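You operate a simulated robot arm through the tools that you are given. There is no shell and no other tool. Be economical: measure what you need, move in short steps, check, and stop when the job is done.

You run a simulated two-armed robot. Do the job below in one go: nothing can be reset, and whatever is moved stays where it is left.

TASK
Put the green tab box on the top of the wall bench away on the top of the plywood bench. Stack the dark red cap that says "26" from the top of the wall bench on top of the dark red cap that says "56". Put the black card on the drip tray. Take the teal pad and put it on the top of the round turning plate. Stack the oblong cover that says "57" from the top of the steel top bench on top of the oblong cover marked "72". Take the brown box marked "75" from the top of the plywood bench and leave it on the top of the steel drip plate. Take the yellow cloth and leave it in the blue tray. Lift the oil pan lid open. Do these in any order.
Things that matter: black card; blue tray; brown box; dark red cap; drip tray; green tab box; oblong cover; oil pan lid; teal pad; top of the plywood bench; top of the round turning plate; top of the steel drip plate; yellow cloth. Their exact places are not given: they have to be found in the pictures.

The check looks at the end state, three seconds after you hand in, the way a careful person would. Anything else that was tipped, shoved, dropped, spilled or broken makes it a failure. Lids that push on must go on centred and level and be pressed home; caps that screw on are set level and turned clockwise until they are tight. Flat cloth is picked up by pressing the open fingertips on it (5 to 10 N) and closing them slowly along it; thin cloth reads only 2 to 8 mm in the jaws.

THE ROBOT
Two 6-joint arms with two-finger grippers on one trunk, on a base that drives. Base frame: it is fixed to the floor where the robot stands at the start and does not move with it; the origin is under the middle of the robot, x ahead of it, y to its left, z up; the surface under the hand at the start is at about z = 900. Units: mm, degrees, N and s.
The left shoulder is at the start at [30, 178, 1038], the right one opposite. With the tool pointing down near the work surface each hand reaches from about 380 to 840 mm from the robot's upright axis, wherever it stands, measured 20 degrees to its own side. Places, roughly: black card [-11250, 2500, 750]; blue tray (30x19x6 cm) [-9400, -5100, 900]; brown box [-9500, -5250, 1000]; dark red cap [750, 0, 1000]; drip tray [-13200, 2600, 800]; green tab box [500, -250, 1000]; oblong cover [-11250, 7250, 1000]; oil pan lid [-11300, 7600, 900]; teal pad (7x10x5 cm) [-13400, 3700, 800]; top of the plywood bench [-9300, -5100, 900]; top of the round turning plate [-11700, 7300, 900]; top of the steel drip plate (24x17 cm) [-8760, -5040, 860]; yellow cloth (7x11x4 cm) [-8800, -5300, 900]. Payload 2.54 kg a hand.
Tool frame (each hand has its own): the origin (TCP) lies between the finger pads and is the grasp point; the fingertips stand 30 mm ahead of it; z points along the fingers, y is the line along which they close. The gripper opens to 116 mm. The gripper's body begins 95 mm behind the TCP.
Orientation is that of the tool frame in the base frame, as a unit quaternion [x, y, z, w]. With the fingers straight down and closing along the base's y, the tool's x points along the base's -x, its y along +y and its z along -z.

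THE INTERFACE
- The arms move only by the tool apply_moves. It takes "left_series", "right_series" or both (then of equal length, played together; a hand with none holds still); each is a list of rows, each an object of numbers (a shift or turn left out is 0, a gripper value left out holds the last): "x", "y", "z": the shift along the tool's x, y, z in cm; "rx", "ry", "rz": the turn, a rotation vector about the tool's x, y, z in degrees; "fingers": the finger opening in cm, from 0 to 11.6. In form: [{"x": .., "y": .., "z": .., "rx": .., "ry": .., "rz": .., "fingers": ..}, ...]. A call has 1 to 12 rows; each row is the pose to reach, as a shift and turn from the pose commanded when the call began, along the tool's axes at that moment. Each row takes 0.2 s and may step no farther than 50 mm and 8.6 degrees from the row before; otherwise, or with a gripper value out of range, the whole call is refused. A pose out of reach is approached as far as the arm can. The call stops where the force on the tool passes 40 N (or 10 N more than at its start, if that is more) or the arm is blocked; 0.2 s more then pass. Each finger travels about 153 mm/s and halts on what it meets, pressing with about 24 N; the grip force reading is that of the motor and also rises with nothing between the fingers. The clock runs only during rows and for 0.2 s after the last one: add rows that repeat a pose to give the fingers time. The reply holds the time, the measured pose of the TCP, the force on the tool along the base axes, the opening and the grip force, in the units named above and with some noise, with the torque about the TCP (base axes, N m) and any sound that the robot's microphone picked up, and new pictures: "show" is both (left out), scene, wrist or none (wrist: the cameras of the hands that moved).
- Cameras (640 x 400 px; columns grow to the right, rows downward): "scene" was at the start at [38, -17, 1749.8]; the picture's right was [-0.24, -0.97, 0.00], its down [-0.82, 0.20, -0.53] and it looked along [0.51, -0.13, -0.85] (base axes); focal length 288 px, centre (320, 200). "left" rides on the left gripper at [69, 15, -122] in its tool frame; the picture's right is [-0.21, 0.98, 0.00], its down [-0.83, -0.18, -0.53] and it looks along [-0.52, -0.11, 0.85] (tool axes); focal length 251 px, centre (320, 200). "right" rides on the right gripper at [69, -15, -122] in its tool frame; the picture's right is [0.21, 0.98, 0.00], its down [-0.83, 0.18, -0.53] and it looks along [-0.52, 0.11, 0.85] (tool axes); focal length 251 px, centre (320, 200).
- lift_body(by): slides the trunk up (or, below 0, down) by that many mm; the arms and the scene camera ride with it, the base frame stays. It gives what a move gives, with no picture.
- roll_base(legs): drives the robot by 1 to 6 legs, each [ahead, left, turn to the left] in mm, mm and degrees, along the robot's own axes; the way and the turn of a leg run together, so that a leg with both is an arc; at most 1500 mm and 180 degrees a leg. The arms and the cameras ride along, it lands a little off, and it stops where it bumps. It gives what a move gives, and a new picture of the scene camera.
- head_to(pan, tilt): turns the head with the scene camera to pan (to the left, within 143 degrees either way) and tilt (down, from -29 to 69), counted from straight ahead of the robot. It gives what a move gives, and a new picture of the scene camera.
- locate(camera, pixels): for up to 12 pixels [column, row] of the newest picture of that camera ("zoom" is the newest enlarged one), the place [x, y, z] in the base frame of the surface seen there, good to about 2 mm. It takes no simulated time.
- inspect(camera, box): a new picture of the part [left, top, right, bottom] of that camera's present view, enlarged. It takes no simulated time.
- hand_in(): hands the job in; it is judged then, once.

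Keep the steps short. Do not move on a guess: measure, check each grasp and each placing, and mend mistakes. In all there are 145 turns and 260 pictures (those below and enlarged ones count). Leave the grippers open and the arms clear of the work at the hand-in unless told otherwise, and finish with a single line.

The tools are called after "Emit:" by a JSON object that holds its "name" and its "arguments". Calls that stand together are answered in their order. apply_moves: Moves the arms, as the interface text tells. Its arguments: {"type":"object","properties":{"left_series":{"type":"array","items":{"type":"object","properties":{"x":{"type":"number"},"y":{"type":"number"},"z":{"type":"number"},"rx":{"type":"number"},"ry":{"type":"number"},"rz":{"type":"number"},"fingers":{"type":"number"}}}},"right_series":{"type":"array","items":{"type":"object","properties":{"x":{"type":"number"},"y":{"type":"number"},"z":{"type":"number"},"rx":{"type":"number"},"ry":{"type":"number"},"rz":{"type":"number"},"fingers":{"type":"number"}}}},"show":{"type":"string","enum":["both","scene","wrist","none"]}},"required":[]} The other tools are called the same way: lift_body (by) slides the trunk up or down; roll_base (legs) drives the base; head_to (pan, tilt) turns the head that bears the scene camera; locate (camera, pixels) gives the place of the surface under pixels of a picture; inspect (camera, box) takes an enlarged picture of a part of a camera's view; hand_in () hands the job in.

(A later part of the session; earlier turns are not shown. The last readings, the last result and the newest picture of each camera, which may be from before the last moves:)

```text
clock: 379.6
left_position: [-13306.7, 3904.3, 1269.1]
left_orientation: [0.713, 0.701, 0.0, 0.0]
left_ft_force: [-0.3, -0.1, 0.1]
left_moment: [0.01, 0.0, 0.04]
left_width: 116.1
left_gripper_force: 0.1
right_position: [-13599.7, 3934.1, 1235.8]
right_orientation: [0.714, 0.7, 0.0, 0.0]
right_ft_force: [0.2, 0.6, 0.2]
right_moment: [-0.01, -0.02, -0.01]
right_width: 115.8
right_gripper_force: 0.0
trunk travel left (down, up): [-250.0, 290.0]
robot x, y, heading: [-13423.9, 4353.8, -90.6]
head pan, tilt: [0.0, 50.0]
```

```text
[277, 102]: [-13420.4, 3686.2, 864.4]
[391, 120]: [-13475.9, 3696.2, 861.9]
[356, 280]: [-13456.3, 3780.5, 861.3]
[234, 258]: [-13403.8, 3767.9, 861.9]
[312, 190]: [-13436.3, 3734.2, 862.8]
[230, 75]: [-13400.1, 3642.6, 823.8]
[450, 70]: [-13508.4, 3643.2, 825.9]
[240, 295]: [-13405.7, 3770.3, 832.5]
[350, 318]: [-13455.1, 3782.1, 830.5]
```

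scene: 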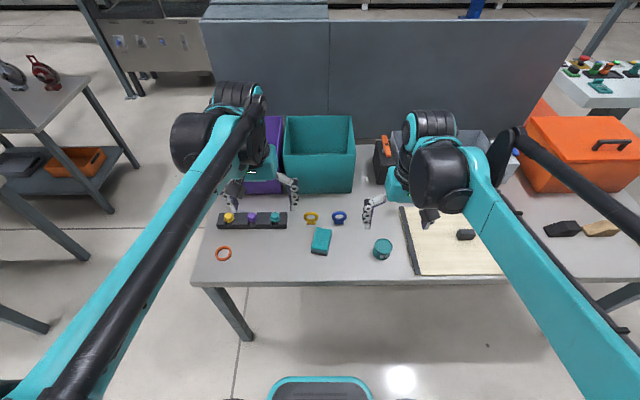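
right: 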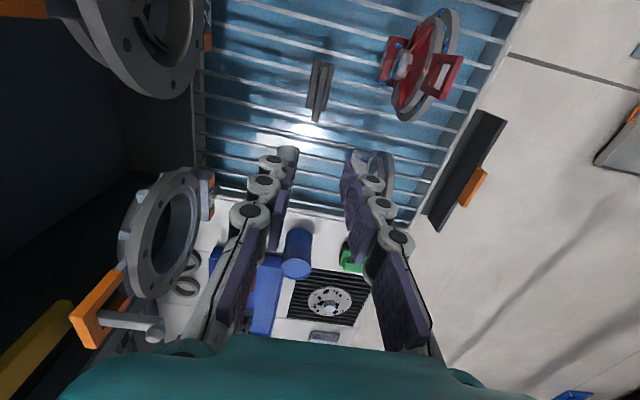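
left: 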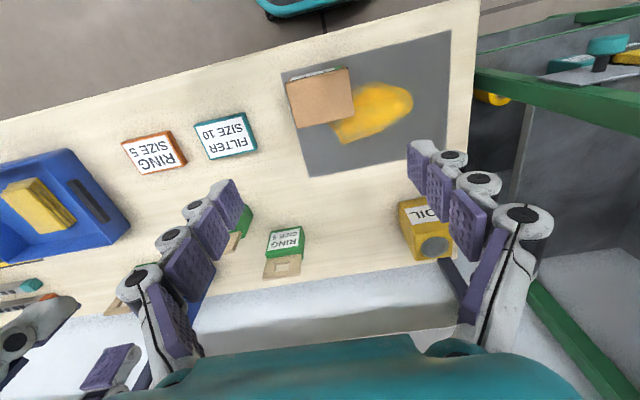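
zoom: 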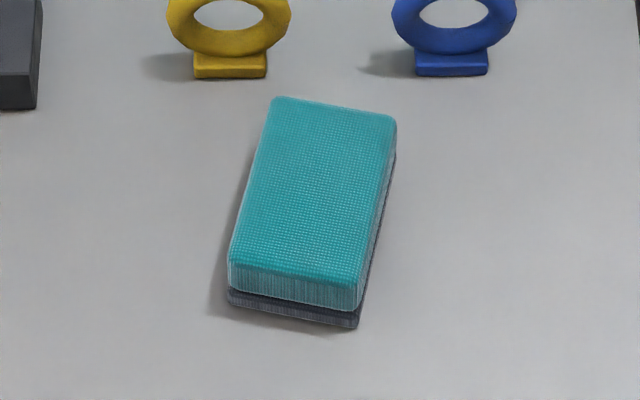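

Pad centre (-13439,3733), closing direction −12°. Left hand: go above, turn rz +11, down to z≈958.

Emit:
{"name": "apply_moves", "arguments": {"left_series": [{"x": -3, "y": -2.2, "z": 2, "rz": 2}, {"x": -6, "y": -4.4, "z": 4, "rz": 4}, {"x": -9, "y": -6.6, "z": 6, "rz": 6}, {"x": -12, "y": -8.8, "z": 8, "rz": 8}, {"x": -15, "y": -11, "z": 11, "rz": 10}, {"x": -17.3, "y": -12.9, "z": 14, "rz": 11}, {"x": -17.3, "y": -12.9, "z": 18, "rz": 11}, {"x": -17.3, "y": -12.9, "z": 22, "rz": 11}, {"x": -17.3, "y": -12.9, "z": 26, "rz": 11}, {"x": -17.3, "y": -12.9, "z": 31, "rz": 11}, {"x": -17.3, "y": -12.9, "z": 31, "rz": 11, "fingers": 9.5}], "show": "wrist"}}

```text
clock: 382.1
left_position: [-13438.9, 3734.4, 957.4]
left_orientation: [0.776, 0.631, -0.001, 0.001]
left_ft_force: [1.4, 0.2, 1.2]
left_moment: [-0.04, 0.05, 0.03]
left_width: 94.9
left_gripper_force: 0.0
right_position: [-13601.0, 3933.4, 1237.3]
right_orientation: [0.714, 0.7, 0.0, 0.0]
right_ft_force: [-0.4, 0.5, 0.2]
right_moment: [-0.02, 0.0, 0.04]
right_width: 115.8
right_gripper_force: 0.1
trunk travel left (down, up): [-250.0, 290.0]
robot x, y, heading: [-13423.5, 4349.0, -90.6]
head pan, tilt: [0.0, 50.0]
```

left: 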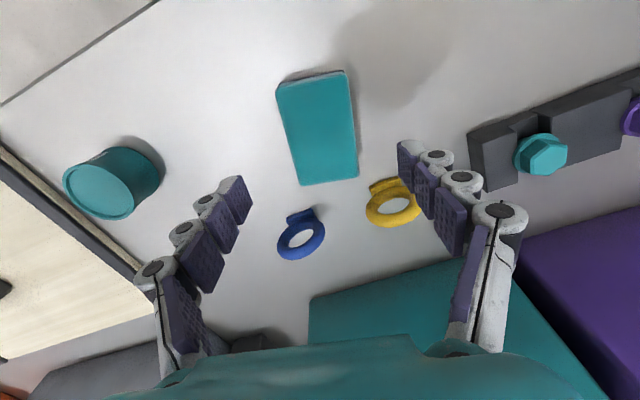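

Emit:
{"name": "apply_moves", "arguments": {"left_series": [{"z": 4}, {"z": 8}, {"z": 10.1}, {"z": 10.1, "fingers": 8}, {"z": 10.1, "fingers": 7}, {"z": 10.1, "fingers": 6}, {"z": 10.1, "fingers": 4}, {"z": 10.1, "fingers": 3}, {"z": 9.6, "fingers": 3}, {"z": 8}, {"z": 5}, {"z": 1}], "show": "wrist"}}

```text
clock: 384.6
left_position: [-13439.9, 3733.2, 949.3]
left_orientation: [0.776, 0.63, -0.001, 0.001]
left_ft_force: [-0.2, 0.1, -0.7]
left_moment: [-0.02, 0.02, 0.0]
left_width: 61.1
left_gripper_force: 23.8
right_position: [-13601.3, 3934.8, 1236.2]
right_orientation: [0.714, 0.7, -0.001, 0.0]
right_ft_force: [0.8, -0.4, -0.6]
right_moment: [-0.03, 0.0, 0.03]
right_width: 116.1
right_gripper_force: 0.1
trunk travel left (down, up): [-250.0, 290.0]
robot x, y, heading: [-13428.4, 4352.8, -90.7]
head pan, tilt: [0.0, 50.0]
```

left: 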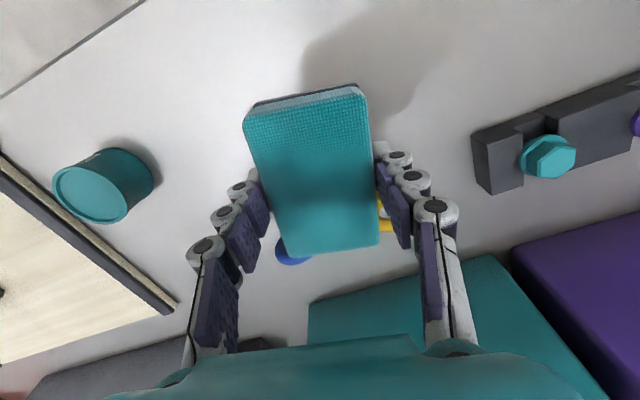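

Pad held (61 mm). Raise and draw it back, then sidestep right 250 and reverse north 1850.

Emit:
{"name": "apply_moves", "arguments": {"left_series": [{"z": -4.5}, {"z": -9}, {"z": -13.5}, {"z": -18}, {"z": -22.5}, {"x": 3, "z": -26}, {"x": 7, "z": -27}, {"x": 11, "z": -28}, {"x": 15, "z": -28}, {"x": 17, "y": 4, "z": -28}, {"x": 17, "y": 8, "z": -28}, {"x": 17, "y": 12, "z": -28}], "show": "none"}}

Emit:
{"name": "roll_base", "arguments": {"legs": [[-100, 0, 0], [0, -280, 0], [-1000, 0, 0], [-750, 0, 0]]}}

```text
clock: 387.2
left_position: [-13284.8, 3873.6, 1228.2]
left_orientation: [0.776, 0.63, 0.0, 0.0]
left_ft_force: [0.2, 0.7, -1.0]
left_moment: [0.01, 0.06, -0.02]
left_width: 61.2
left_gripper_force: 23.9
right_position: [-13600.5, 3932.9, 1236.5]
right_orientation: [0.714, 0.7, 0.0, -0.001]
right_ft_force: [-0.1, -0.8, -0.3]
right_moment: [0.0, -0.01, 0.0]
right_width: 116.0
right_gripper_force: 0.1
trunk travel left (down, up): [-250.0, 290.0]
robot x, y, heading: [-13428.0, 4351.0, -90.8]
head pan, tilt: [0.0, 50.0]
```

```text
clock: 398.4
left_position: [-13541.2, 5731.2, 1229.6]
left_orientation: [0.777, 0.63, -0.001, 0.001]
left_ft_force: [-0.4, -0.7, -0.4]
left_moment: [0.01, -0.02, -0.02]
left_width: 61.0
left_gripper_force: 23.7
right_position: [-13856.3, 5790.6, 1235.7]
right_orientation: [0.714, 0.7, 0.0, 0.0]
right_ft_force: [0.7, -0.1, -0.2]
right_moment: [-0.05, -0.02, 0.0]
right_width: 116.0
right_gripper_force: 0.1
trunk travel left (down, up): [-250.0, 290.0]
robot x, y, heading: [-13682.9, 6208.5, -90.9]
head pan, tilt: [0.0, 50.0]
```

scene: 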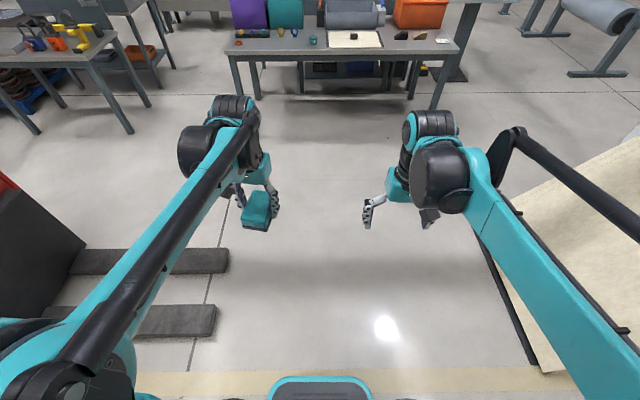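

Turn left to face east and look toward the north-wall benches.

Emit:
{"name": "roll_base", "arguments": {"legs": [[0, 0, 90.9]]}}

Emit:
{"name": "head_to", "arguments": {"pan": 30, "tilt": 22}}

Emit:
{"name": "inspect", "arguments": {"camera": "scene", "box": [280, 60, 640, 280]}}

```text
clock: 402.7
left_position: [-13205.0, 6348.0, 1228.9]
left_orientation: [0.101, 0.995, 0.0, 0.0]
left_ft_force: [1.2, -1.3, -0.7]
left_moment: [-0.02, 0.01, 0.0]
left_width: 60.9
left_gripper_force: 23.7
right_position: [-13264.3, 6034.4, 1236.5]
right_orientation: [0.009, 1.0, -0.001, 0.0]
right_ft_force: [0.6, -0.3, 0.6]
right_moment: [0.01, -0.02, 0.0]
right_width: 116.0
right_gripper_force: 0.2
trunk travel left (down, up): [-250.0, 290.0]
robot x, y, heading: [-13682.2, 6206.2, -0.7]
head pan, tilt: [0.0, 50.0]
```

scene: 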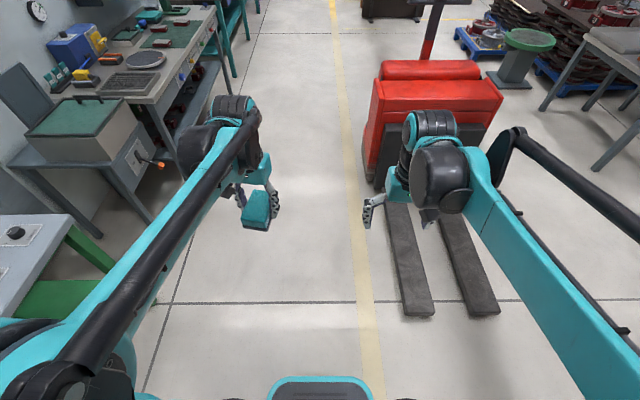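

```text
clock: 403.6
left_position: [-13204.4, 6347.7, 1229.6]
left_orientation: [0.101, 0.995, 0.0, 0.0]
left_ft_force: [-0.4, -0.2, -1.0]
left_moment: [0.01, 0.01, -0.01]
left_width: 61.1
left_gripper_force: 24.4
right_position: [-13263.1, 6033.1, 1236.1]
right_orientation: [0.009, 1.0, -0.001, 0.001]
right_ft_force: [-0.1, -0.3, -0.2]
right_moment: [0.01, 0.0, 0.0]
right_width: 116.1
right_gripper_force: 0.0
trunk travel left (down, up): [-250.0, 290.0]
robot x, y, heading: [-13680.5, 6208.5, -0.6]
head pan, tilt: [30.0, 22.0]
```

scene: 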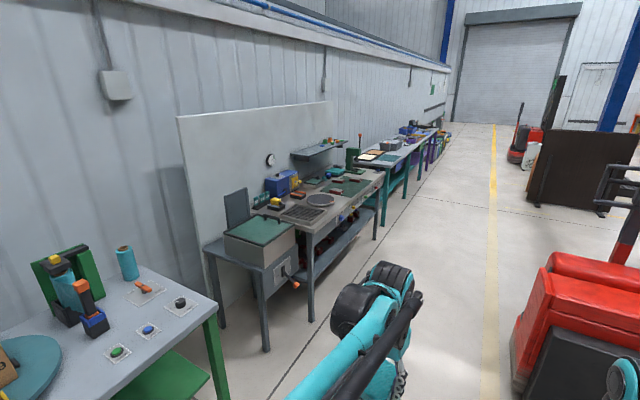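

```text
1.78 times, centred on (460, 170) of scene
```

zoom: 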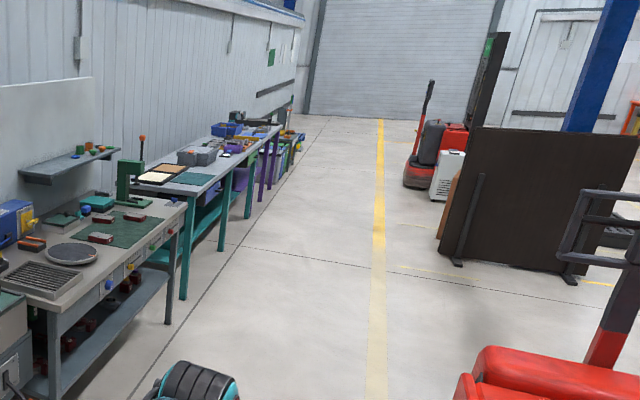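

Emit:
{"name": "locate", "arguments": {"camera": "scene", "pixels": [[320, 200], [304, 212], [263, 231], [290, 240], [310, 235], [380, 190], [310, 320], [265, 350], [350, 188], [218, 320], [285, 190], [375, 240]]}}

Emit:
{"name": "inspect", "arguments": {"camera": "scene", "box": [220, 130, 400, 260]}}

```text
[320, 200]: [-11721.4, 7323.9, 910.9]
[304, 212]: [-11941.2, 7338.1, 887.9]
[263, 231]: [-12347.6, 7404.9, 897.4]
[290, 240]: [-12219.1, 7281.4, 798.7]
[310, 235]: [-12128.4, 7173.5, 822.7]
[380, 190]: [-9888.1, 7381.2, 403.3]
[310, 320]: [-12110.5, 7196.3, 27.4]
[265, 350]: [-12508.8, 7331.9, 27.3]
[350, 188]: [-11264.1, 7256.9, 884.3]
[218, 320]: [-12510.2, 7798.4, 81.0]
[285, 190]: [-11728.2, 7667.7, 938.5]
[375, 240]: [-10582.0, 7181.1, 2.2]
```

```text
3.08 times, centred on (310, 195) of scene
```

zoom: 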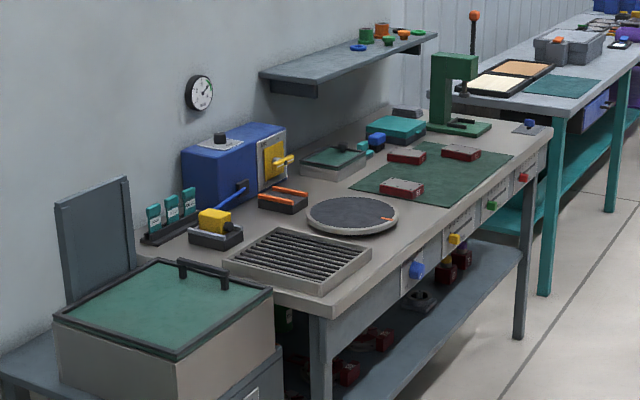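

Bench front edge y≈7175, top 880; the turning plate at (-11721,7324,911). Drive east along y≈6500 to x≈-11600, turn to face the bench.

Emit:
{"name": "roll_base", "arguments": {"legs": [[0, 300, 0.6], [1500, 0, 0], [560, 0, 0], [0, 0, 90]]}}

Emit:
{"name": "head_to", "arguments": {"pan": 0, "tilt": 42}}

Emit:
{"name": "inspect", "arguments": {"camera": "scene", "box": [160, 90, 480, 290]}}

```text
clock: 419.3
left_position: [-11775.8, 6983.2, 1229.0]
left_orientation: [-0.642, 0.767, 0.0, 0.0]
left_ft_force: [-1.0, -0.1, -1.1]
left_moment: [0.0, 0.0, -0.03]
left_width: 61.3
left_gripper_force: 24.0
right_position: [-11459.7, 6933.5, 1237.6]
right_orientation: [0.71, -0.704, 0.001, -0.001]
right_ft_force: [0.1, 0.0, 0.5]
right_moment: [0.01, 0.0, -0.01]
right_width: 116.1
right_gripper_force: 0.1
trunk travel left (down, up): [-250.0, 290.0]
robot x, y, heading: [-11623.7, 6509.9, 91.3]
head pan, tilt: [30.0, 22.0]
```

scene: 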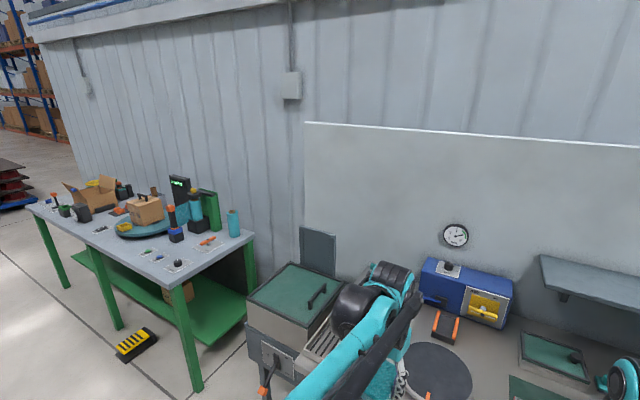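

```text
clock: 420.3
left_position: [-11775.7, 6982.6, 1228.4]
left_orientation: [-0.643, 0.766, 0.0, 0.0]
left_ft_force: [0.5, -0.1, -0.3]
left_moment: [-0.03, -0.01, 0.01]
left_width: 60.9
left_gripper_force: 24.6
right_position: [-11458.9, 6932.4, 1235.5]
right_orientation: [0.71, -0.704, 0.001, -0.001]
right_ft_force: [-0.5, -0.8, -0.1]
right_moment: [-0.02, 0.01, 0.0]
right_width: 115.9
right_gripper_force: 0.1
trunk travel left (down, up): [-250.0, 290.0]
robot x, y, heading: [-11620.5, 6516.5, 91.2]
head pan, tilt: [0.0, 42.0]
```

scene: 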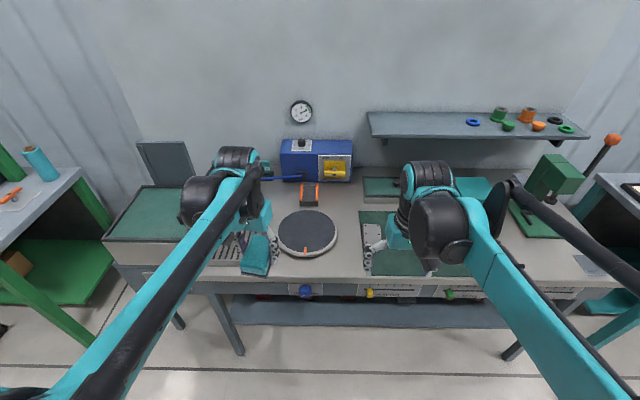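

```text
2.00 times, centred on (320, 190) of scene
```

zoom: 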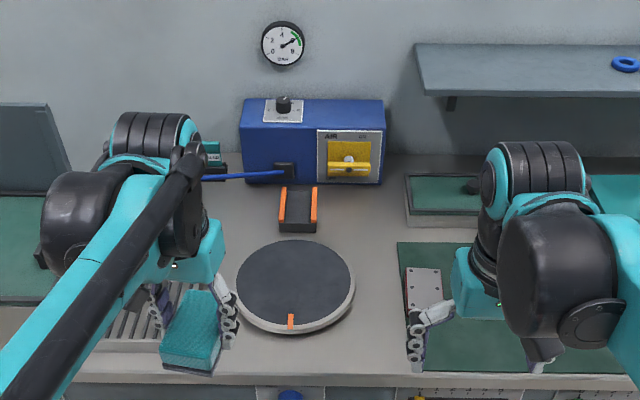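

Emit:
{"name": "locate", "arguments": {"camera": "zoom", "pixels": [[295, 285], [242, 285], [348, 285], [295, 245], [292, 328], [290, 320], [300, 380], [500, 230], [440, 190], [410, 380]]}}

Emit:
{"name": "roll_base", "arguments": {"legs": [[200, 0, -1.2]]}}

```text
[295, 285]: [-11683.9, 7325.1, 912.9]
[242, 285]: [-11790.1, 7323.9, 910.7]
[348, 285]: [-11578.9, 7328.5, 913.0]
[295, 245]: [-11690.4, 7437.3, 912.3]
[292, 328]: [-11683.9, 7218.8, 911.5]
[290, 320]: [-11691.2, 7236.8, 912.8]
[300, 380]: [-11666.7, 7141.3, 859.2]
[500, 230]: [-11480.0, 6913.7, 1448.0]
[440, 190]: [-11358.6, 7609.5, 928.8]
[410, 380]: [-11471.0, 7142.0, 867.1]
```

```text
clock: 421.9
left_position: [-11768.3, 7185.2, 1229.4]
left_orientation: [-0.634, 0.773, 0.0, 0.0]
left_ft_force: [0.0, -0.2, -0.4]
left_moment: [-0.05, 0.03, -0.01]
left_width: 60.9
left_gripper_force: 23.8
right_position: [-11452.7, 7129.4, 1235.8]
right_orientation: [-0.703, 0.711, 0.0, 0.0]
right_ft_force: [-1.4, 0.3, -0.5]
right_moment: [-0.04, 0.01, 0.03]
right_width: 115.8
right_gripper_force: 0.0
trunk travel left (down, up): [-250.0, 290.0]
robot x, y, heading: [-11624.7, 6707.9, 90.0]
head pan, tilt: [0.0, 42.0]
```

scene: 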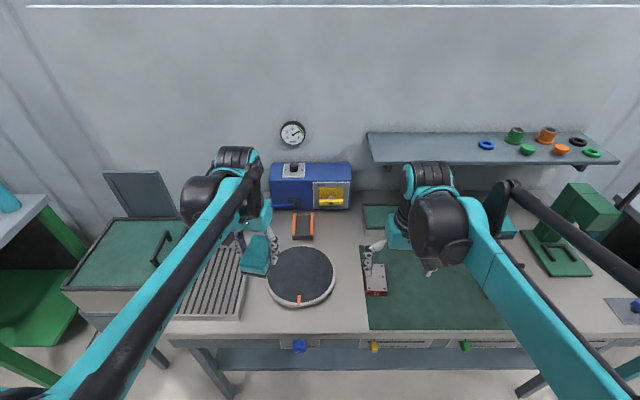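

Disc centre (-11684,7328), radius ≈108, z 912. Left hand carries the pad over the centre, down to 12 mm above.

Emit:
{"name": "apply_moves", "arguments": {"left_series": [{"x": -4, "y": -1.4}, {"x": -8, "y": -2.7}, {"x": -12, "y": -4}, {"x": -15.6, "y": -5.4, "z": 1}, {"x": -15.6, "y": -5.4, "z": 5}, {"x": -15.6, "y": -5.4, "z": 9}, {"x": -15.6, "y": -5.4, "z": 13}, {"x": -15.6, "y": -5.4, "z": 17}, {"x": -15.6, "y": -5.4, "z": 21}, {"x": -15.6, "y": -5.4, "z": 25}, {"x": -15.6, "y": -5.4, "z": 26.9}, {"x": -15.6, "y": -5.4, "z": 26.9}], "show": "both"}}

```text
clock: 424.5
left_position: [-11684.5, 7327.1, 960.1]
left_orientation: [-0.634, 0.773, 0.0, 0.0]
left_ft_force: [0.1, 0.5, -0.6]
left_moment: [0.03, -0.01, -0.01]
left_width: 60.8
left_gripper_force: 25.0
right_position: [-11452.3, 7128.9, 1236.4]
right_orientation: [-0.703, 0.711, 0.0, 0.0]
right_ft_force: [-1.2, 0.2, 0.7]
right_moment: [-0.04, 0.01, -0.02]
right_width: 115.9
right_gripper_force: 0.1
trunk travel left (down, up): [-250.0, 290.0]
robot x, y, heading: [-11624.8, 6709.4, 89.9]
head pan, tilt: [0.0, 42.0]
```

scene: 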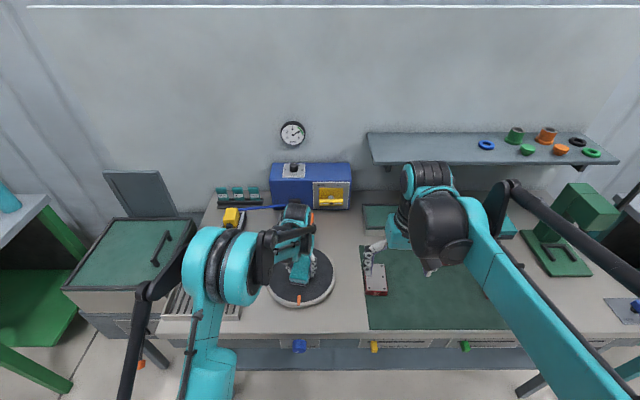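
left: 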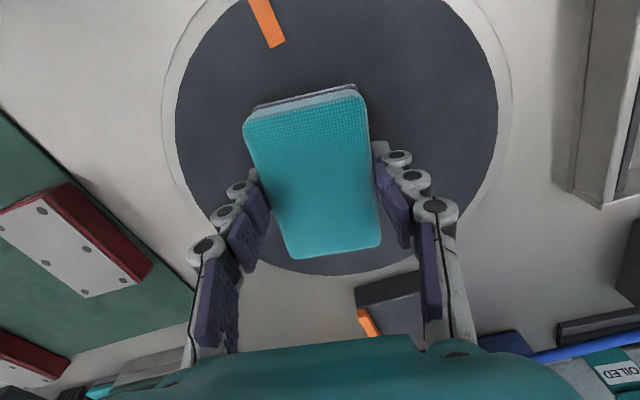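

Centred. Lower to contact.

Emit:
{"name": "apply_moves", "arguments": {"left_series": [{"z": 0.6}, {"z": 1.0}, {"z": 1.15}, {"z": 1.25}, {"z": 1.35}], "show": "none"}}

```text
clock: 425.7
left_position: [-11682.1, 7326.8, 948.4]
left_orientation: [-0.634, 0.773, 0.001, 0.001]
left_ft_force: [0.1, 10.1, 32.7]
left_moment: [0.1, -0.03, -0.07]
left_width: 61.1
left_gripper_force: 24.2
right_position: [-11452.7, 7126.9, 1237.1]
right_orientation: [-0.704, 0.71, 0.002, 0.001]
right_ft_force: [-1.1, 0.2, 0.0]
right_moment: [0.0, -0.02, 0.01]
right_width: 115.9
right_gripper_force: 0.0
trunk travel left (down, up): [-250.0, 290.0]
robot x, y, heading: [-11625.1, 6714.5, 89.8]
head pan, tilt: [0.0, 42.0]
```

Contact (33 N); ease 2 mm, release, rise and draw back.

Emit:
{"name": "apply_moves", "arguments": {"left_series": [{"z": -0.2}, {"z": -0.2, "fingers": 7}, {"z": -0.2, "fingers": 8.5}, {"z": -0.2, "fingers": 8.5}, {"z": -3}, {"z": -7}, {"z": -11}, {"z": -15}, {"z": -19}, {"z": -23}, {"z": -27}, {"z": -27}], "show": "wrist"}}

Emit:
{"name": "apply_moves", "arguments": {"left_series": [{"x": 4, "y": 2}, {"x": 8, "y": 4}, {"x": 12, "y": 6}, {"x": 15, "y": 9}, {"x": 15, "y": 12}], "right_series": [{"x": 3, "y": -2}, {"x": 6, "y": -5}, {"x": 9, "y": -8}, {"x": 12, "y": -11}, {"x": 12, "y": -14}], "show": "scene"}}

Emit:
{"name": "inspect", "arguments": {"camera": "scene", "box": [180, 170, 540, 350]}}

```text
clock: 428.3
left_position: [-11682.2, 7327.2, 1217.0]
left_orientation: [-0.634, 0.773, -0.001, 0.0]
left_ft_force: [-0.3, 0.5, -0.5]
left_moment: [-0.01, 0.0, 0.0]
left_width: 85.2
left_gripper_force: 0.2
right_position: [-11452.1, 7129.9, 1236.0]
right_orientation: [-0.703, 0.711, 0.0, 0.001]
right_ft_force: [-0.3, 0.7, 0.9]
right_moment: [-0.01, -0.02, -0.01]
right_width: 116.2
right_gripper_force: 0.2
trunk travel left (down, up): [-250.0, 290.0]
robot x, y, heading: [-11623.5, 6712.9, 89.4]
head pan, tilt: [0.0, 42.0]
```

left: 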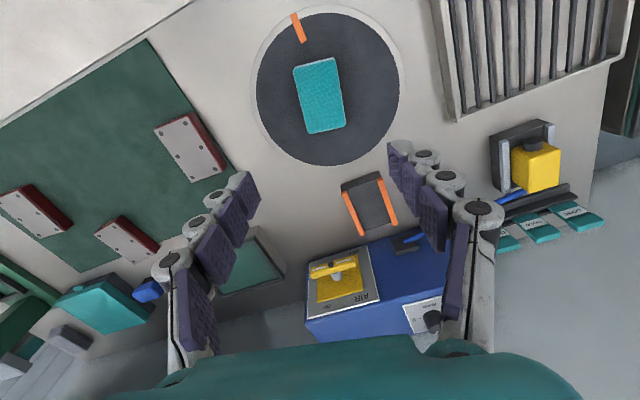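

```text
clock: 429.5
left_position: [-11830.8, 7205.0, 1215.0]
left_orientation: [-0.634, 0.773, 0.0, 0.0]
left_ft_force: [-0.7, 1.1, 0.8]
left_moment: [-0.03, 0.03, 0.02]
left_width: 85.0
left_gripper_force: 0.0
right_position: [-11312.0, 7009.1, 1234.1]
right_orientation: [-0.704, 0.71, -0.001, -0.001]
right_ft_force: [-0.3, 0.3, -0.9]
right_moment: [-0.1, 0.02, 0.0]
right_width: 116.1
right_gripper_force: 0.0
trunk travel left (down, up): [-250.0, 290.0]
robot x, y, heading: [-11622.1, 6710.4, 89.6]
head pan, tilt: [0.0, 42.0]
```

scene: 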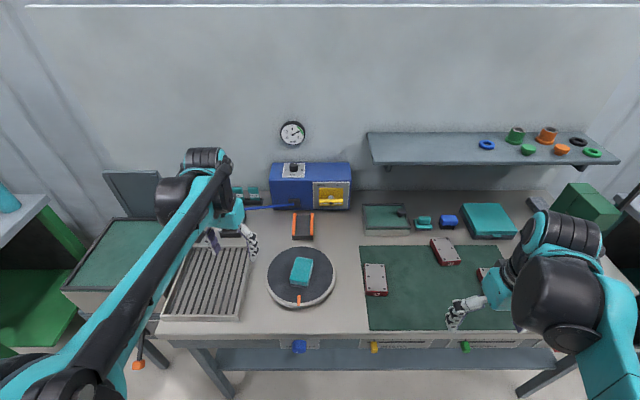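

```text
1.78 times, centred on (360, 260) of scene
```

zoom: 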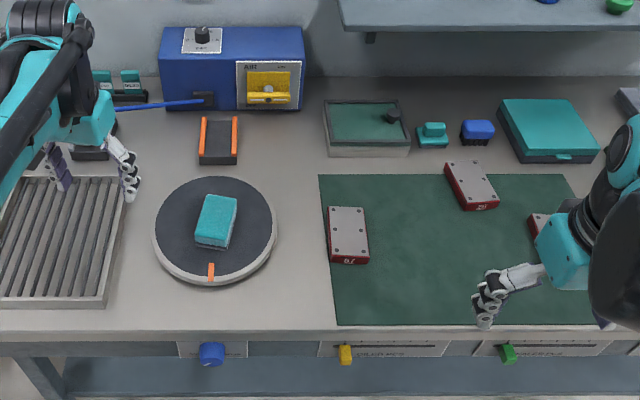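

Pad placed. Now reading the oblong covers.

Emit:
{"name": "inspect", "arguments": {"camera": "scene", "box": [355, 255, 400, 305]}}

Emit:
{"name": "inspect", "arguments": {"camera": "scene", "box": [425, 230, 505, 290]}}

Emit:
{"name": "inspect", "arguments": {"camera": "right", "box": [0, 0, 640, 400]}}

```text
8.00 times, centred on (378, 280) of scene
```

zoom: 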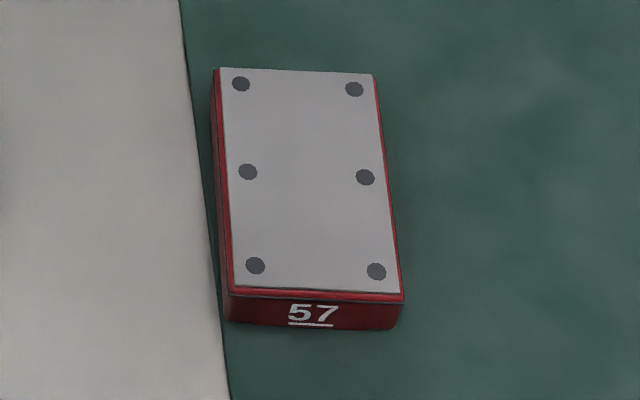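

```text
6.67 times, centred on (465, 260) of scene
```

zoom: 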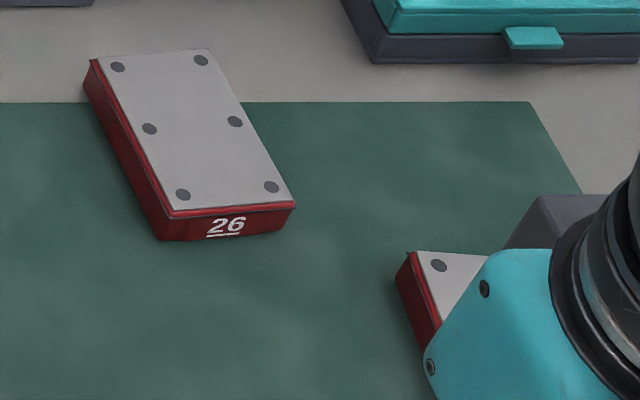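

```text
1.00 times, centred on (320, 200) of right (not enlarged: the box is as wide or as high as the picture)
```

zoom: 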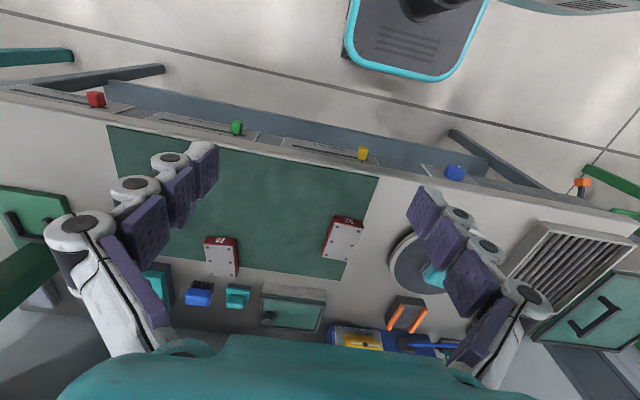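

57 is the left cover; the third needs reading. Sidestep right 320 and raise/pull the right hand aside.

Emit:
{"name": "apply_moves", "arguments": {"right_series": [{"x": 3, "z": -2}, {"x": 6, "z": -4}, {"x": 8, "z": -6}, {"x": 8, "z": -6}], "show": "none"}}

Emit:
{"name": "roll_base", "arguments": {"legs": [[0, -320, 0]]}}

Emit:
{"name": "inspect", "arguments": {"camera": "scene", "box": [220, 190, 420, 315]}}

```text
clock: 430.5
left_position: [-11831.9, 7201.5, 1216.3]
left_orientation: [-0.634, 0.773, 0.0, -0.001]
left_ft_force: [0.0, 0.3, -0.4]
left_moment: [-0.01, 0.0, -0.04]
left_width: 85.3
left_gripper_force: 0.0
right_position: [-11314.5, 6926.1, 1294.8]
right_orientation: [-0.703, 0.711, 0.0, 0.0]
right_ft_force: [0.1, 0.5, 0.5]
right_moment: [-0.02, 0.02, -0.02]
right_width: 116.0
right_gripper_force: 0.0
trunk travel left (down, up): [-250.0, 290.0]
robot x, y, heading: [-11624.5, 6708.3, 89.8]
head pan, tilt: [0.0, 42.0]
```

```text
clock: 432.6
left_position: [-11507.7, 7201.0, 1217.0]
left_orientation: [-0.634, 0.773, 0.0, -0.001]
left_ft_force: [-0.7, 0.3, -0.1]
left_moment: [0.01, 0.02, 0.03]
left_width: 84.9
left_gripper_force: 0.2
right_position: [-10990.9, 6924.5, 1295.0]
right_orientation: [-0.702, 0.712, 0.0, 0.0]
right_ft_force: [0.9, -0.1, -1.2]
right_moment: [-0.01, 0.07, 0.01]
right_width: 115.7
right_gripper_force: 0.0
trunk travel left (down, up): [-250.0, 290.0]
robot x, y, heading: [-11300.3, 6709.8, 89.6]
head pan, tilt: [0.0, 42.0]
```

scene: 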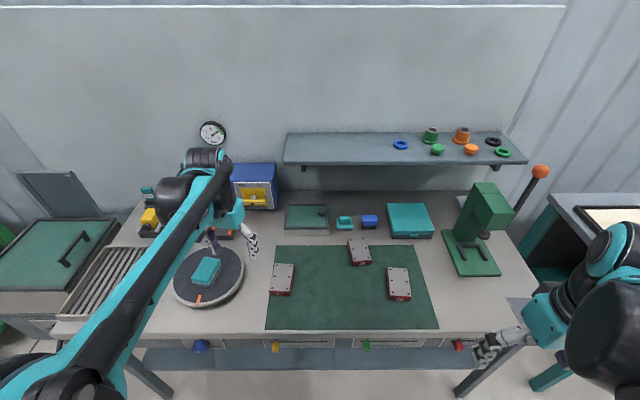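

```text
3.20 times, centred on (320, 252) of scene
```

zoom: 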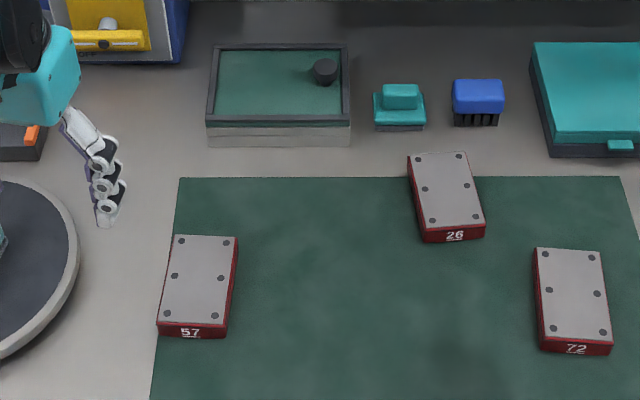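

Labels: 57 left, 26 middle, 72 right. Measuring 57, 72 and the small pan with the green lid.

Emit:
{"name": "locate", "arguments": {"camera": "zoom", "pixels": [[174, 236], [236, 238], [227, 326], [160, 323], [202, 278], [195, 345], [538, 250], [600, 253], [611, 343], [544, 340], [573, 295], [580, 362]]}}

Emit:
{"name": "locate", "arguments": {"camera": "zoom", "pixels": [[220, 50], [342, 50], [210, 118], [348, 118], [280, 85], [325, 65], [325, 82], [280, 140], [208, 145], [348, 145], [280, 118], [260, 160]]}}

Emit:
{"name": "inspect", "arguments": {"camera": "scene", "box": [275, 195, 340, 240]}}

```text
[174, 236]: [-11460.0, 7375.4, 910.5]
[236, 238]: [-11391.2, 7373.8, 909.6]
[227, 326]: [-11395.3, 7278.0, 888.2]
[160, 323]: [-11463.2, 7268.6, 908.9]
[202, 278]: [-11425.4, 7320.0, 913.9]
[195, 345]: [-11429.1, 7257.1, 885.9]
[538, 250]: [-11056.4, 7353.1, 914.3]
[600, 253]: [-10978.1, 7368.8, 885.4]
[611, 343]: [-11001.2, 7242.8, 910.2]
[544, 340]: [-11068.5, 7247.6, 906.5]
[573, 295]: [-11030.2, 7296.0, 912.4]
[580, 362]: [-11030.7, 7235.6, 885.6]
```

```text
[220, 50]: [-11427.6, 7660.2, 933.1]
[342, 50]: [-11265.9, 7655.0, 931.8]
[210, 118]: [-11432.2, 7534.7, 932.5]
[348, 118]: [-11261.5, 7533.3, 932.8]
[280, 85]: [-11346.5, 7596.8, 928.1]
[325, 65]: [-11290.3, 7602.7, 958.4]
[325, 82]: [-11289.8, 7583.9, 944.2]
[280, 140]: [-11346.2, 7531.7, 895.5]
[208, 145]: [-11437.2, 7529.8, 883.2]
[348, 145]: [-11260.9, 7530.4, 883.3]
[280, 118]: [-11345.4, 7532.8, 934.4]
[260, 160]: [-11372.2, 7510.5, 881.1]
```

```text
8.89 times, centred on (308, 218) of scene
```

zoom: 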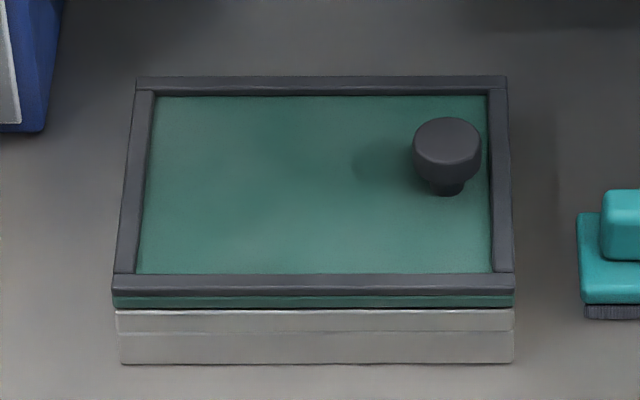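

Cover 57 centre ≈(-11427,7321), 72 centre ≈(-11029,7298). Left hand moves above 57, squaring the grip (rz −9.6).

Emit:
{"name": "apply_moves", "arguments": {"left_series": [{"x": -3.4, "y": -1.4, "z": 0, "rz": -3, "fingers": 10}, {"x": -6.8, "y": -2.8, "z": 1, "rz": -6}, {"x": -10.2, "y": -4.2, "z": 2, "rz": -9.6}, {"x": -13.3, "y": -5.6, "z": 5, "rz": -9.6}, {"x": -13.3, "y": -5.6, "z": 9, "rz": -9.6}, {"x": -13.3, "y": -5.6, "z": 13, "rz": -9.6}, {"x": -13.3, "y": -5.6, "z": 17, "rz": -9.6}, {"x": -13.3, "y": -5.6, "z": 19, "rz": -9.6}, {"x": -13.3, "y": -5.6, "z": 19, "rz": -9.6}], "show": "wrist"}}

Emit:
{"name": "inspect", "arguments": {"camera": "left", "box": [250, 50, 390, 190]}}

```text
clock: 434.6
left_position: [-11427.0, 7321.5, 1027.2]
left_orientation: [-0.696, 0.718, 0.001, 0.001]
left_ft_force: [0.1, 0.5, 0.3]
left_moment: [-0.02, 0.02, -0.02]
left_width: 99.9
left_gripper_force: 0.0
right_position: [-10991.8, 6925.2, 1295.7]
right_orientation: [-0.703, 0.711, -0.001, 0.002]
right_ft_force: [0.5, 0.1, 0.3]
right_moment: [0.0, -0.03, -0.02]
right_width: 116.1
right_gripper_force: 0.1
trunk travel left (down, up): [-250.0, 290.0]
robot x, y, heading: [-11302.7, 6712.7, 89.7]
head pan, tilt: [0.0, 42.0]
```

left: 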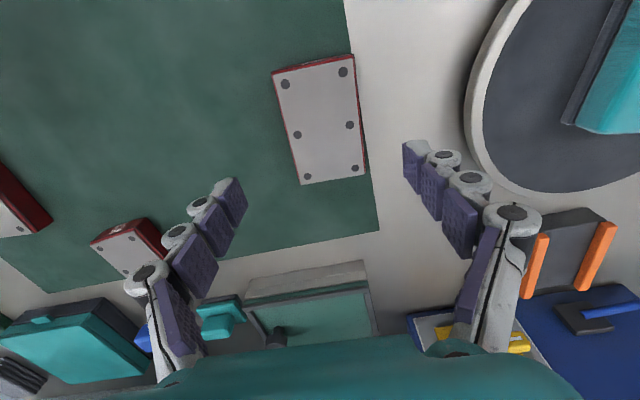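

```text
2.86 times, centred on (320, 120) of left
```

zoom: 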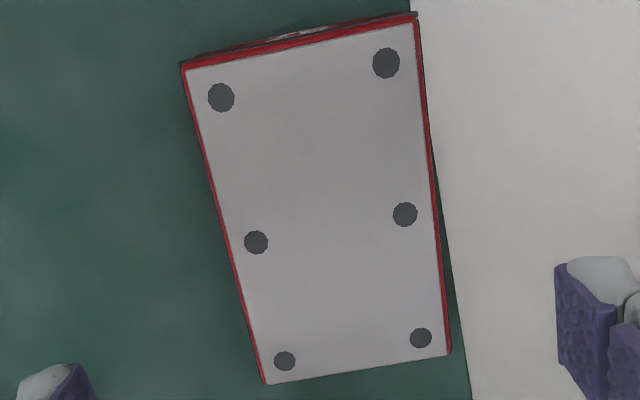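

Emit:
{"name": "locate", "arguments": {"camera": "zoom", "pixels": [[187, 72], [412, 22], [447, 351], [265, 381], [328, 200], [300, 34], [220, 96], [386, 62], [284, 360], [420, 337]]}}

```text
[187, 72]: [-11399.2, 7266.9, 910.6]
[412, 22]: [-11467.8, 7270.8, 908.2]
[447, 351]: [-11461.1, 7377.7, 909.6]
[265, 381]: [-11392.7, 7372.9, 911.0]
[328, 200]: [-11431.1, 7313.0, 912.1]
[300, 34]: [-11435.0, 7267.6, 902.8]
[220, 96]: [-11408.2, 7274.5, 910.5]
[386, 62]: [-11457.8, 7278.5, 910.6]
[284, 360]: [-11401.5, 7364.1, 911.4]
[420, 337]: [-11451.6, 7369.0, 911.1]
```

Centre (-11430,7322). Fine-correct, descend to z≈918, close.

Emit:
{"name": "apply_moves", "arguments": {"left_series": [{"y": 0.32, "z": 3, "rz": 1.8}, {"y": 0.32, "z": 7, "rz": 1.8}, {"y": 0.32, "z": 10, "rz": 1.8}, {"y": 0.32, "z": 10.9, "rz": 1.8}, {"y": 0.32, "z": 10.9, "rz": 1.8, "fingers": 8}, {"y": 0.32, "z": 10.9, "rz": 1.8, "fingers": 7}, {"y": 0.32, "z": 10.9, "rz": 1.8, "fingers": 5}, {"y": 0.32, "z": 10.9, "rz": 1.8, "fingers": 0}, {"y": 0.32, "z": 10.9, "rz": 1.8}], "show": "wrist"}}

```text
clock: 436.6
left_position: [-11430.0, 7320.9, 916.7]
left_orientation: [-0.684, 0.729, 0.0, 0.0]
left_ft_force: [2.9, -2.0, 0.4]
left_moment: [0.04, -0.34, -0.12]
left_width: 71.5
left_gripper_force: 23.7
right_position: [-10990.2, 6925.2, 1295.0]
right_orientation: [-0.702, 0.712, 0.0, 0.0]
right_ft_force: [0.5, -0.3, -1.0]
right_moment: [-0.01, -0.04, -0.01]
right_width: 116.0
right_gripper_force: 0.0
trunk travel left (down, up): [-250.0, 290.0]
robot x, y, heading: [-11301.6, 6708.3, 89.7]
head pan, tilt: [0.0, 42.0]
```

left: 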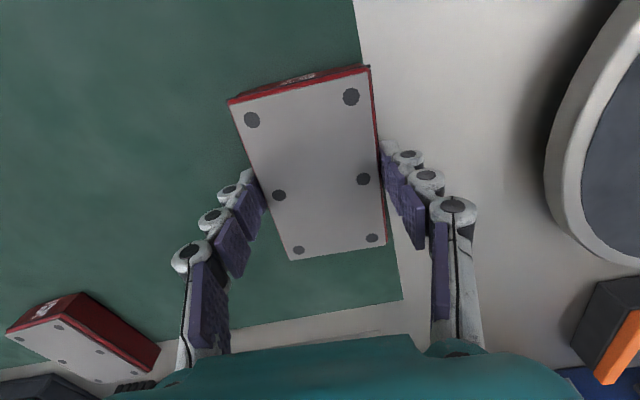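

Gripped (71.5). Slow lift.

Emit:
{"name": "apply_moves", "arguments": {"left_series": [{"z": -0.3}, {"z": -0.8}, {"z": -1.5}, {"z": -3}, {"z": -6}, {"z": -9}, {"z": -12}, {"z": -12}], "show": "wrist"}}

Emit:
{"name": "inspect", "arguments": {"camera": "scene", "box": [375, 255, 425, 310]}}

```text
clock: 438.4
left_position: [-11430.7, 7321.6, 1038.2]
left_orientation: [-0.685, 0.729, 0.0, 0.0]
left_ft_force: [0.9, -0.5, -6.1]
left_moment: [0.03, 0.01, -0.03]
left_width: 71.5
left_gripper_force: 24.0
right_position: [-10992.8, 6926.0, 1295.5]
right_orientation: [-0.703, 0.711, -0.001, 0.001]
right_ft_force: [0.5, -0.2, 0.0]
right_moment: [-0.02, 0.01, -0.01]
right_width: 116.1
right_gripper_force: 0.1
trunk travel left (down, up): [-250.0, 290.0]
robot x, y, heading: [-11304.1, 6709.5, 89.9]
head pan, tilt: [0.0, 42.0]
```

left: 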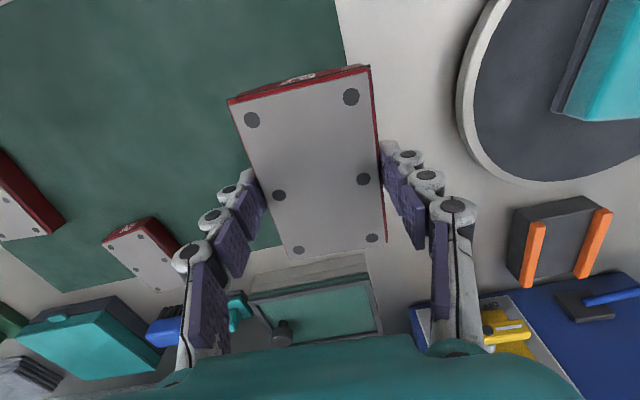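

```text
7.27 times, centred on (400, 282) of scene
```

zoom: 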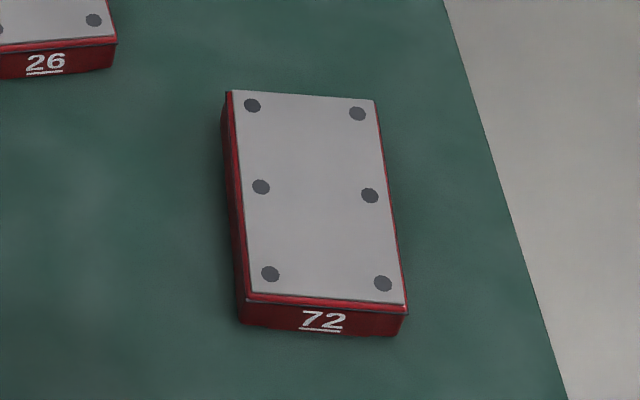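

Emit:
{"name": "locate", "arguments": {"camera": "zoom", "pixels": [[235, 95], [373, 102], [401, 300], [251, 293], [252, 106], [357, 114], [270, 274], [383, 283], [315, 195]]}}

```text
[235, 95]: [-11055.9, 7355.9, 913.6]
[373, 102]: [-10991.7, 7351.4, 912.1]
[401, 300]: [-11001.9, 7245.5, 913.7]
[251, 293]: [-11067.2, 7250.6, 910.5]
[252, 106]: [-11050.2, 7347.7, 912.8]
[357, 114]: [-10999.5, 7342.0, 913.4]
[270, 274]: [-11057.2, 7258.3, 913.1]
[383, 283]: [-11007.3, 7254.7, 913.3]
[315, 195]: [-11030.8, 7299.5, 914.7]
```

72 centre (-11029,7301), axis 84.6°. Roll right 270 so the left hand reaches easily.

Emit:
{"name": "roll_base", "arguments": {"legs": [[0, -270, 0]]}}

```text
clock: 440.3
left_position: [-11155.5, 7320.5, 1038.2]
left_orientation: [-0.684, 0.73, 0.0, -0.001]
left_ft_force: [0.5, -0.2, -6.9]
left_moment: [-0.01, 0.03, -0.03]
left_width: 71.3
left_gripper_force: 24.3
right_position: [-10717.4, 6923.1, 1296.8]
right_orientation: [-0.702, 0.712, 0.0, 0.0]
right_ft_force: [0.6, -0.4, 0.3]
right_moment: [0.01, 0.02, 0.01]
right_width: 116.1
right_gripper_force: 0.0
trunk travel left (down, up): [-250.0, 290.0]
robot x, y, heading: [-11028.6, 6707.8, 89.2]
head pan, tilt: [0.0, 42.0]
```

scene: 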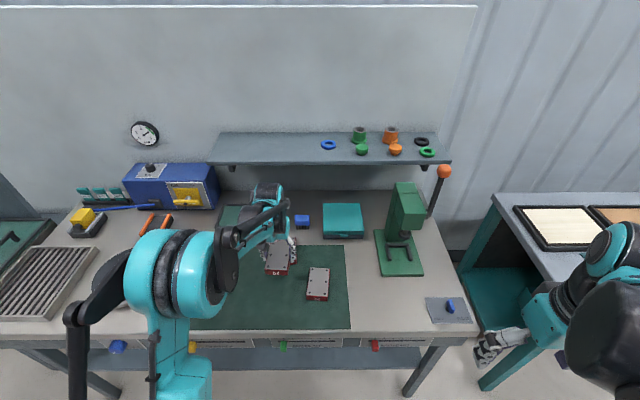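

Move over 72, align 1.7°, down to z≈965, and check.

Emit:
{"name": "apply_moves", "arguments": {"left_series": [{"x": 0.3, "y": -3.3, "rz": 0.5}, {"x": 0.6, "y": -6.6, "rz": 1}, {"x": 0.9, "y": -9.9, "rz": 1.7}, {"x": 1.13, "y": -12.76, "rz": 1.7}, {"x": 1.13, "y": -12.76, "z": 3, "rz": 1.7}, {"x": 1.13, "y": -12.76, "z": 6, "rz": 1.7}, {"x": 1.13, "y": -12.76, "z": 7.2, "rz": 1.7}, {"x": 1.13, "y": -12.76, "z": 7.2, "rz": 1.7}], "show": "both"}}

Emit:
{"name": "inspect", "arguments": {"camera": "left", "box": [210, 30, 410, 280]}}

```text
clock: 442.1
left_position: [-11030.0, 7300.2, 965.2]
left_orientation: [-0.673, 0.74, 0.0, 0.0]
left_ft_force: [-0.1, -0.5, -6.6]
left_moment: [0.0, 0.03, 0.0]
left_width: 71.5
left_gripper_force: 24.2
right_position: [-10718.5, 6923.3, 1295.6]
right_orientation: [-0.702, 0.712, -0.001, 0.001]
right_ft_force: [0.6, 0.3, -0.1]
right_moment: [-0.01, -0.01, 0.0]
right_width: 116.0
right_gripper_force: 0.0
trunk travel left (down, up): [-250.0, 290.0]
robot x, y, heading: [-11031.8, 6708.6, 89.7]
head pan, tilt: [0.0, 42.0]
```

scene: 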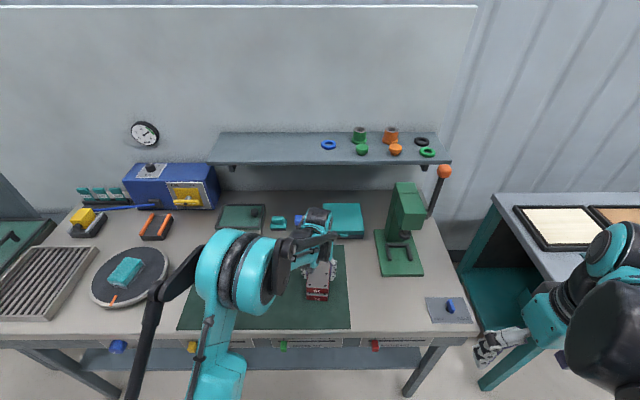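
left: 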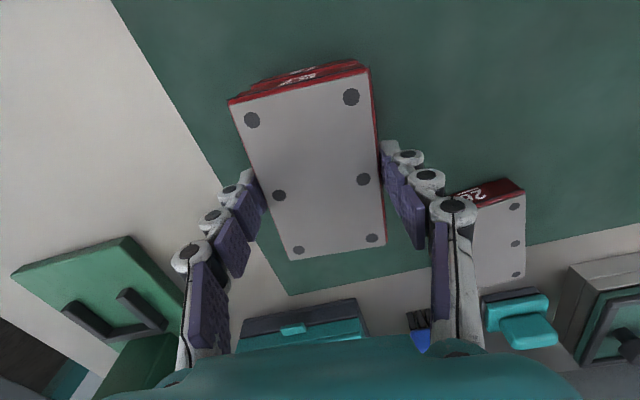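

```text
1.60 times, centred on (310, 155) of left
```

zoom: 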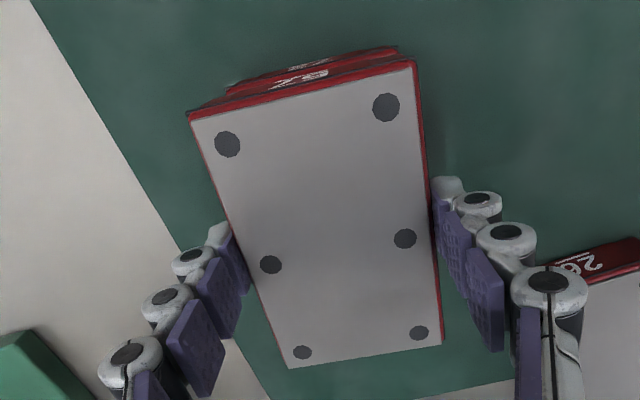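

Check the held cover's corners against 72.

Emit:
{"name": "locate", "arguments": {"camera": "zoom", "pixels": [[195, 122], [411, 72], [439, 342], [290, 365], [227, 144], [386, 107], [302, 352], [419, 333]]}}

Emit:
{"name": "inspect", "arguments": {"camera": "scene", "box": [295, 255, 350, 310]}}

```text
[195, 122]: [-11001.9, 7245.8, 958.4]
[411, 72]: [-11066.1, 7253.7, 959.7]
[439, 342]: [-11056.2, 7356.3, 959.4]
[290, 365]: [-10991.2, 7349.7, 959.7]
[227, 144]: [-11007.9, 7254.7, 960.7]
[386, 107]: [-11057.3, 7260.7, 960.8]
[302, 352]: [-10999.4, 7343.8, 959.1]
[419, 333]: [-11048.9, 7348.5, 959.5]
```

```text
7.27 times, centred on (322, 282) of scene
```

zoom: 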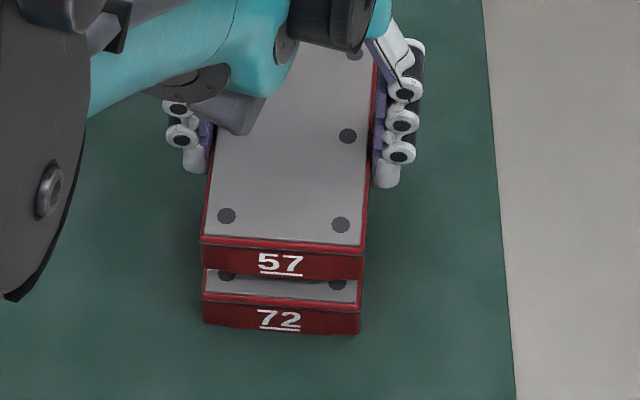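

Aligned within ~1 mm. Lower ~20 mm to contact.

Emit:
{"name": "apply_moves", "arguments": {"left_series": [{"z": 1}, {"z": 1.6}, {"z": 1.8}, {"z": 1.95}, {"z": 2.05}, {"z": 2.05}], "show": "none"}}

```text
clock: 443.5
left_position: [-11028.9, 7300.5, 945.3]
left_orientation: [-0.672, 0.74, 0.0, 0.0]
left_ft_force: [-0.1, 2.0, 3.1]
left_moment: [-0.12, -0.21, 0.03]
left_width: 71.6
left_gripper_force: 23.9
right_position: [-10718.7, 6922.5, 1295.6]
right_orientation: [-0.702, 0.712, -0.001, 0.001]
right_ft_force: [0.1, -0.3, 0.0]
right_moment: [0.03, -0.02, 0.05]
right_width: 115.7
right_gripper_force: 0.0
trunk travel left (down, up): [-250.0, 290.0]
robot x, y, heading: [-11030.0, 6708.0, 89.7]
head pan, tilt: [0.0, 42.0]
```

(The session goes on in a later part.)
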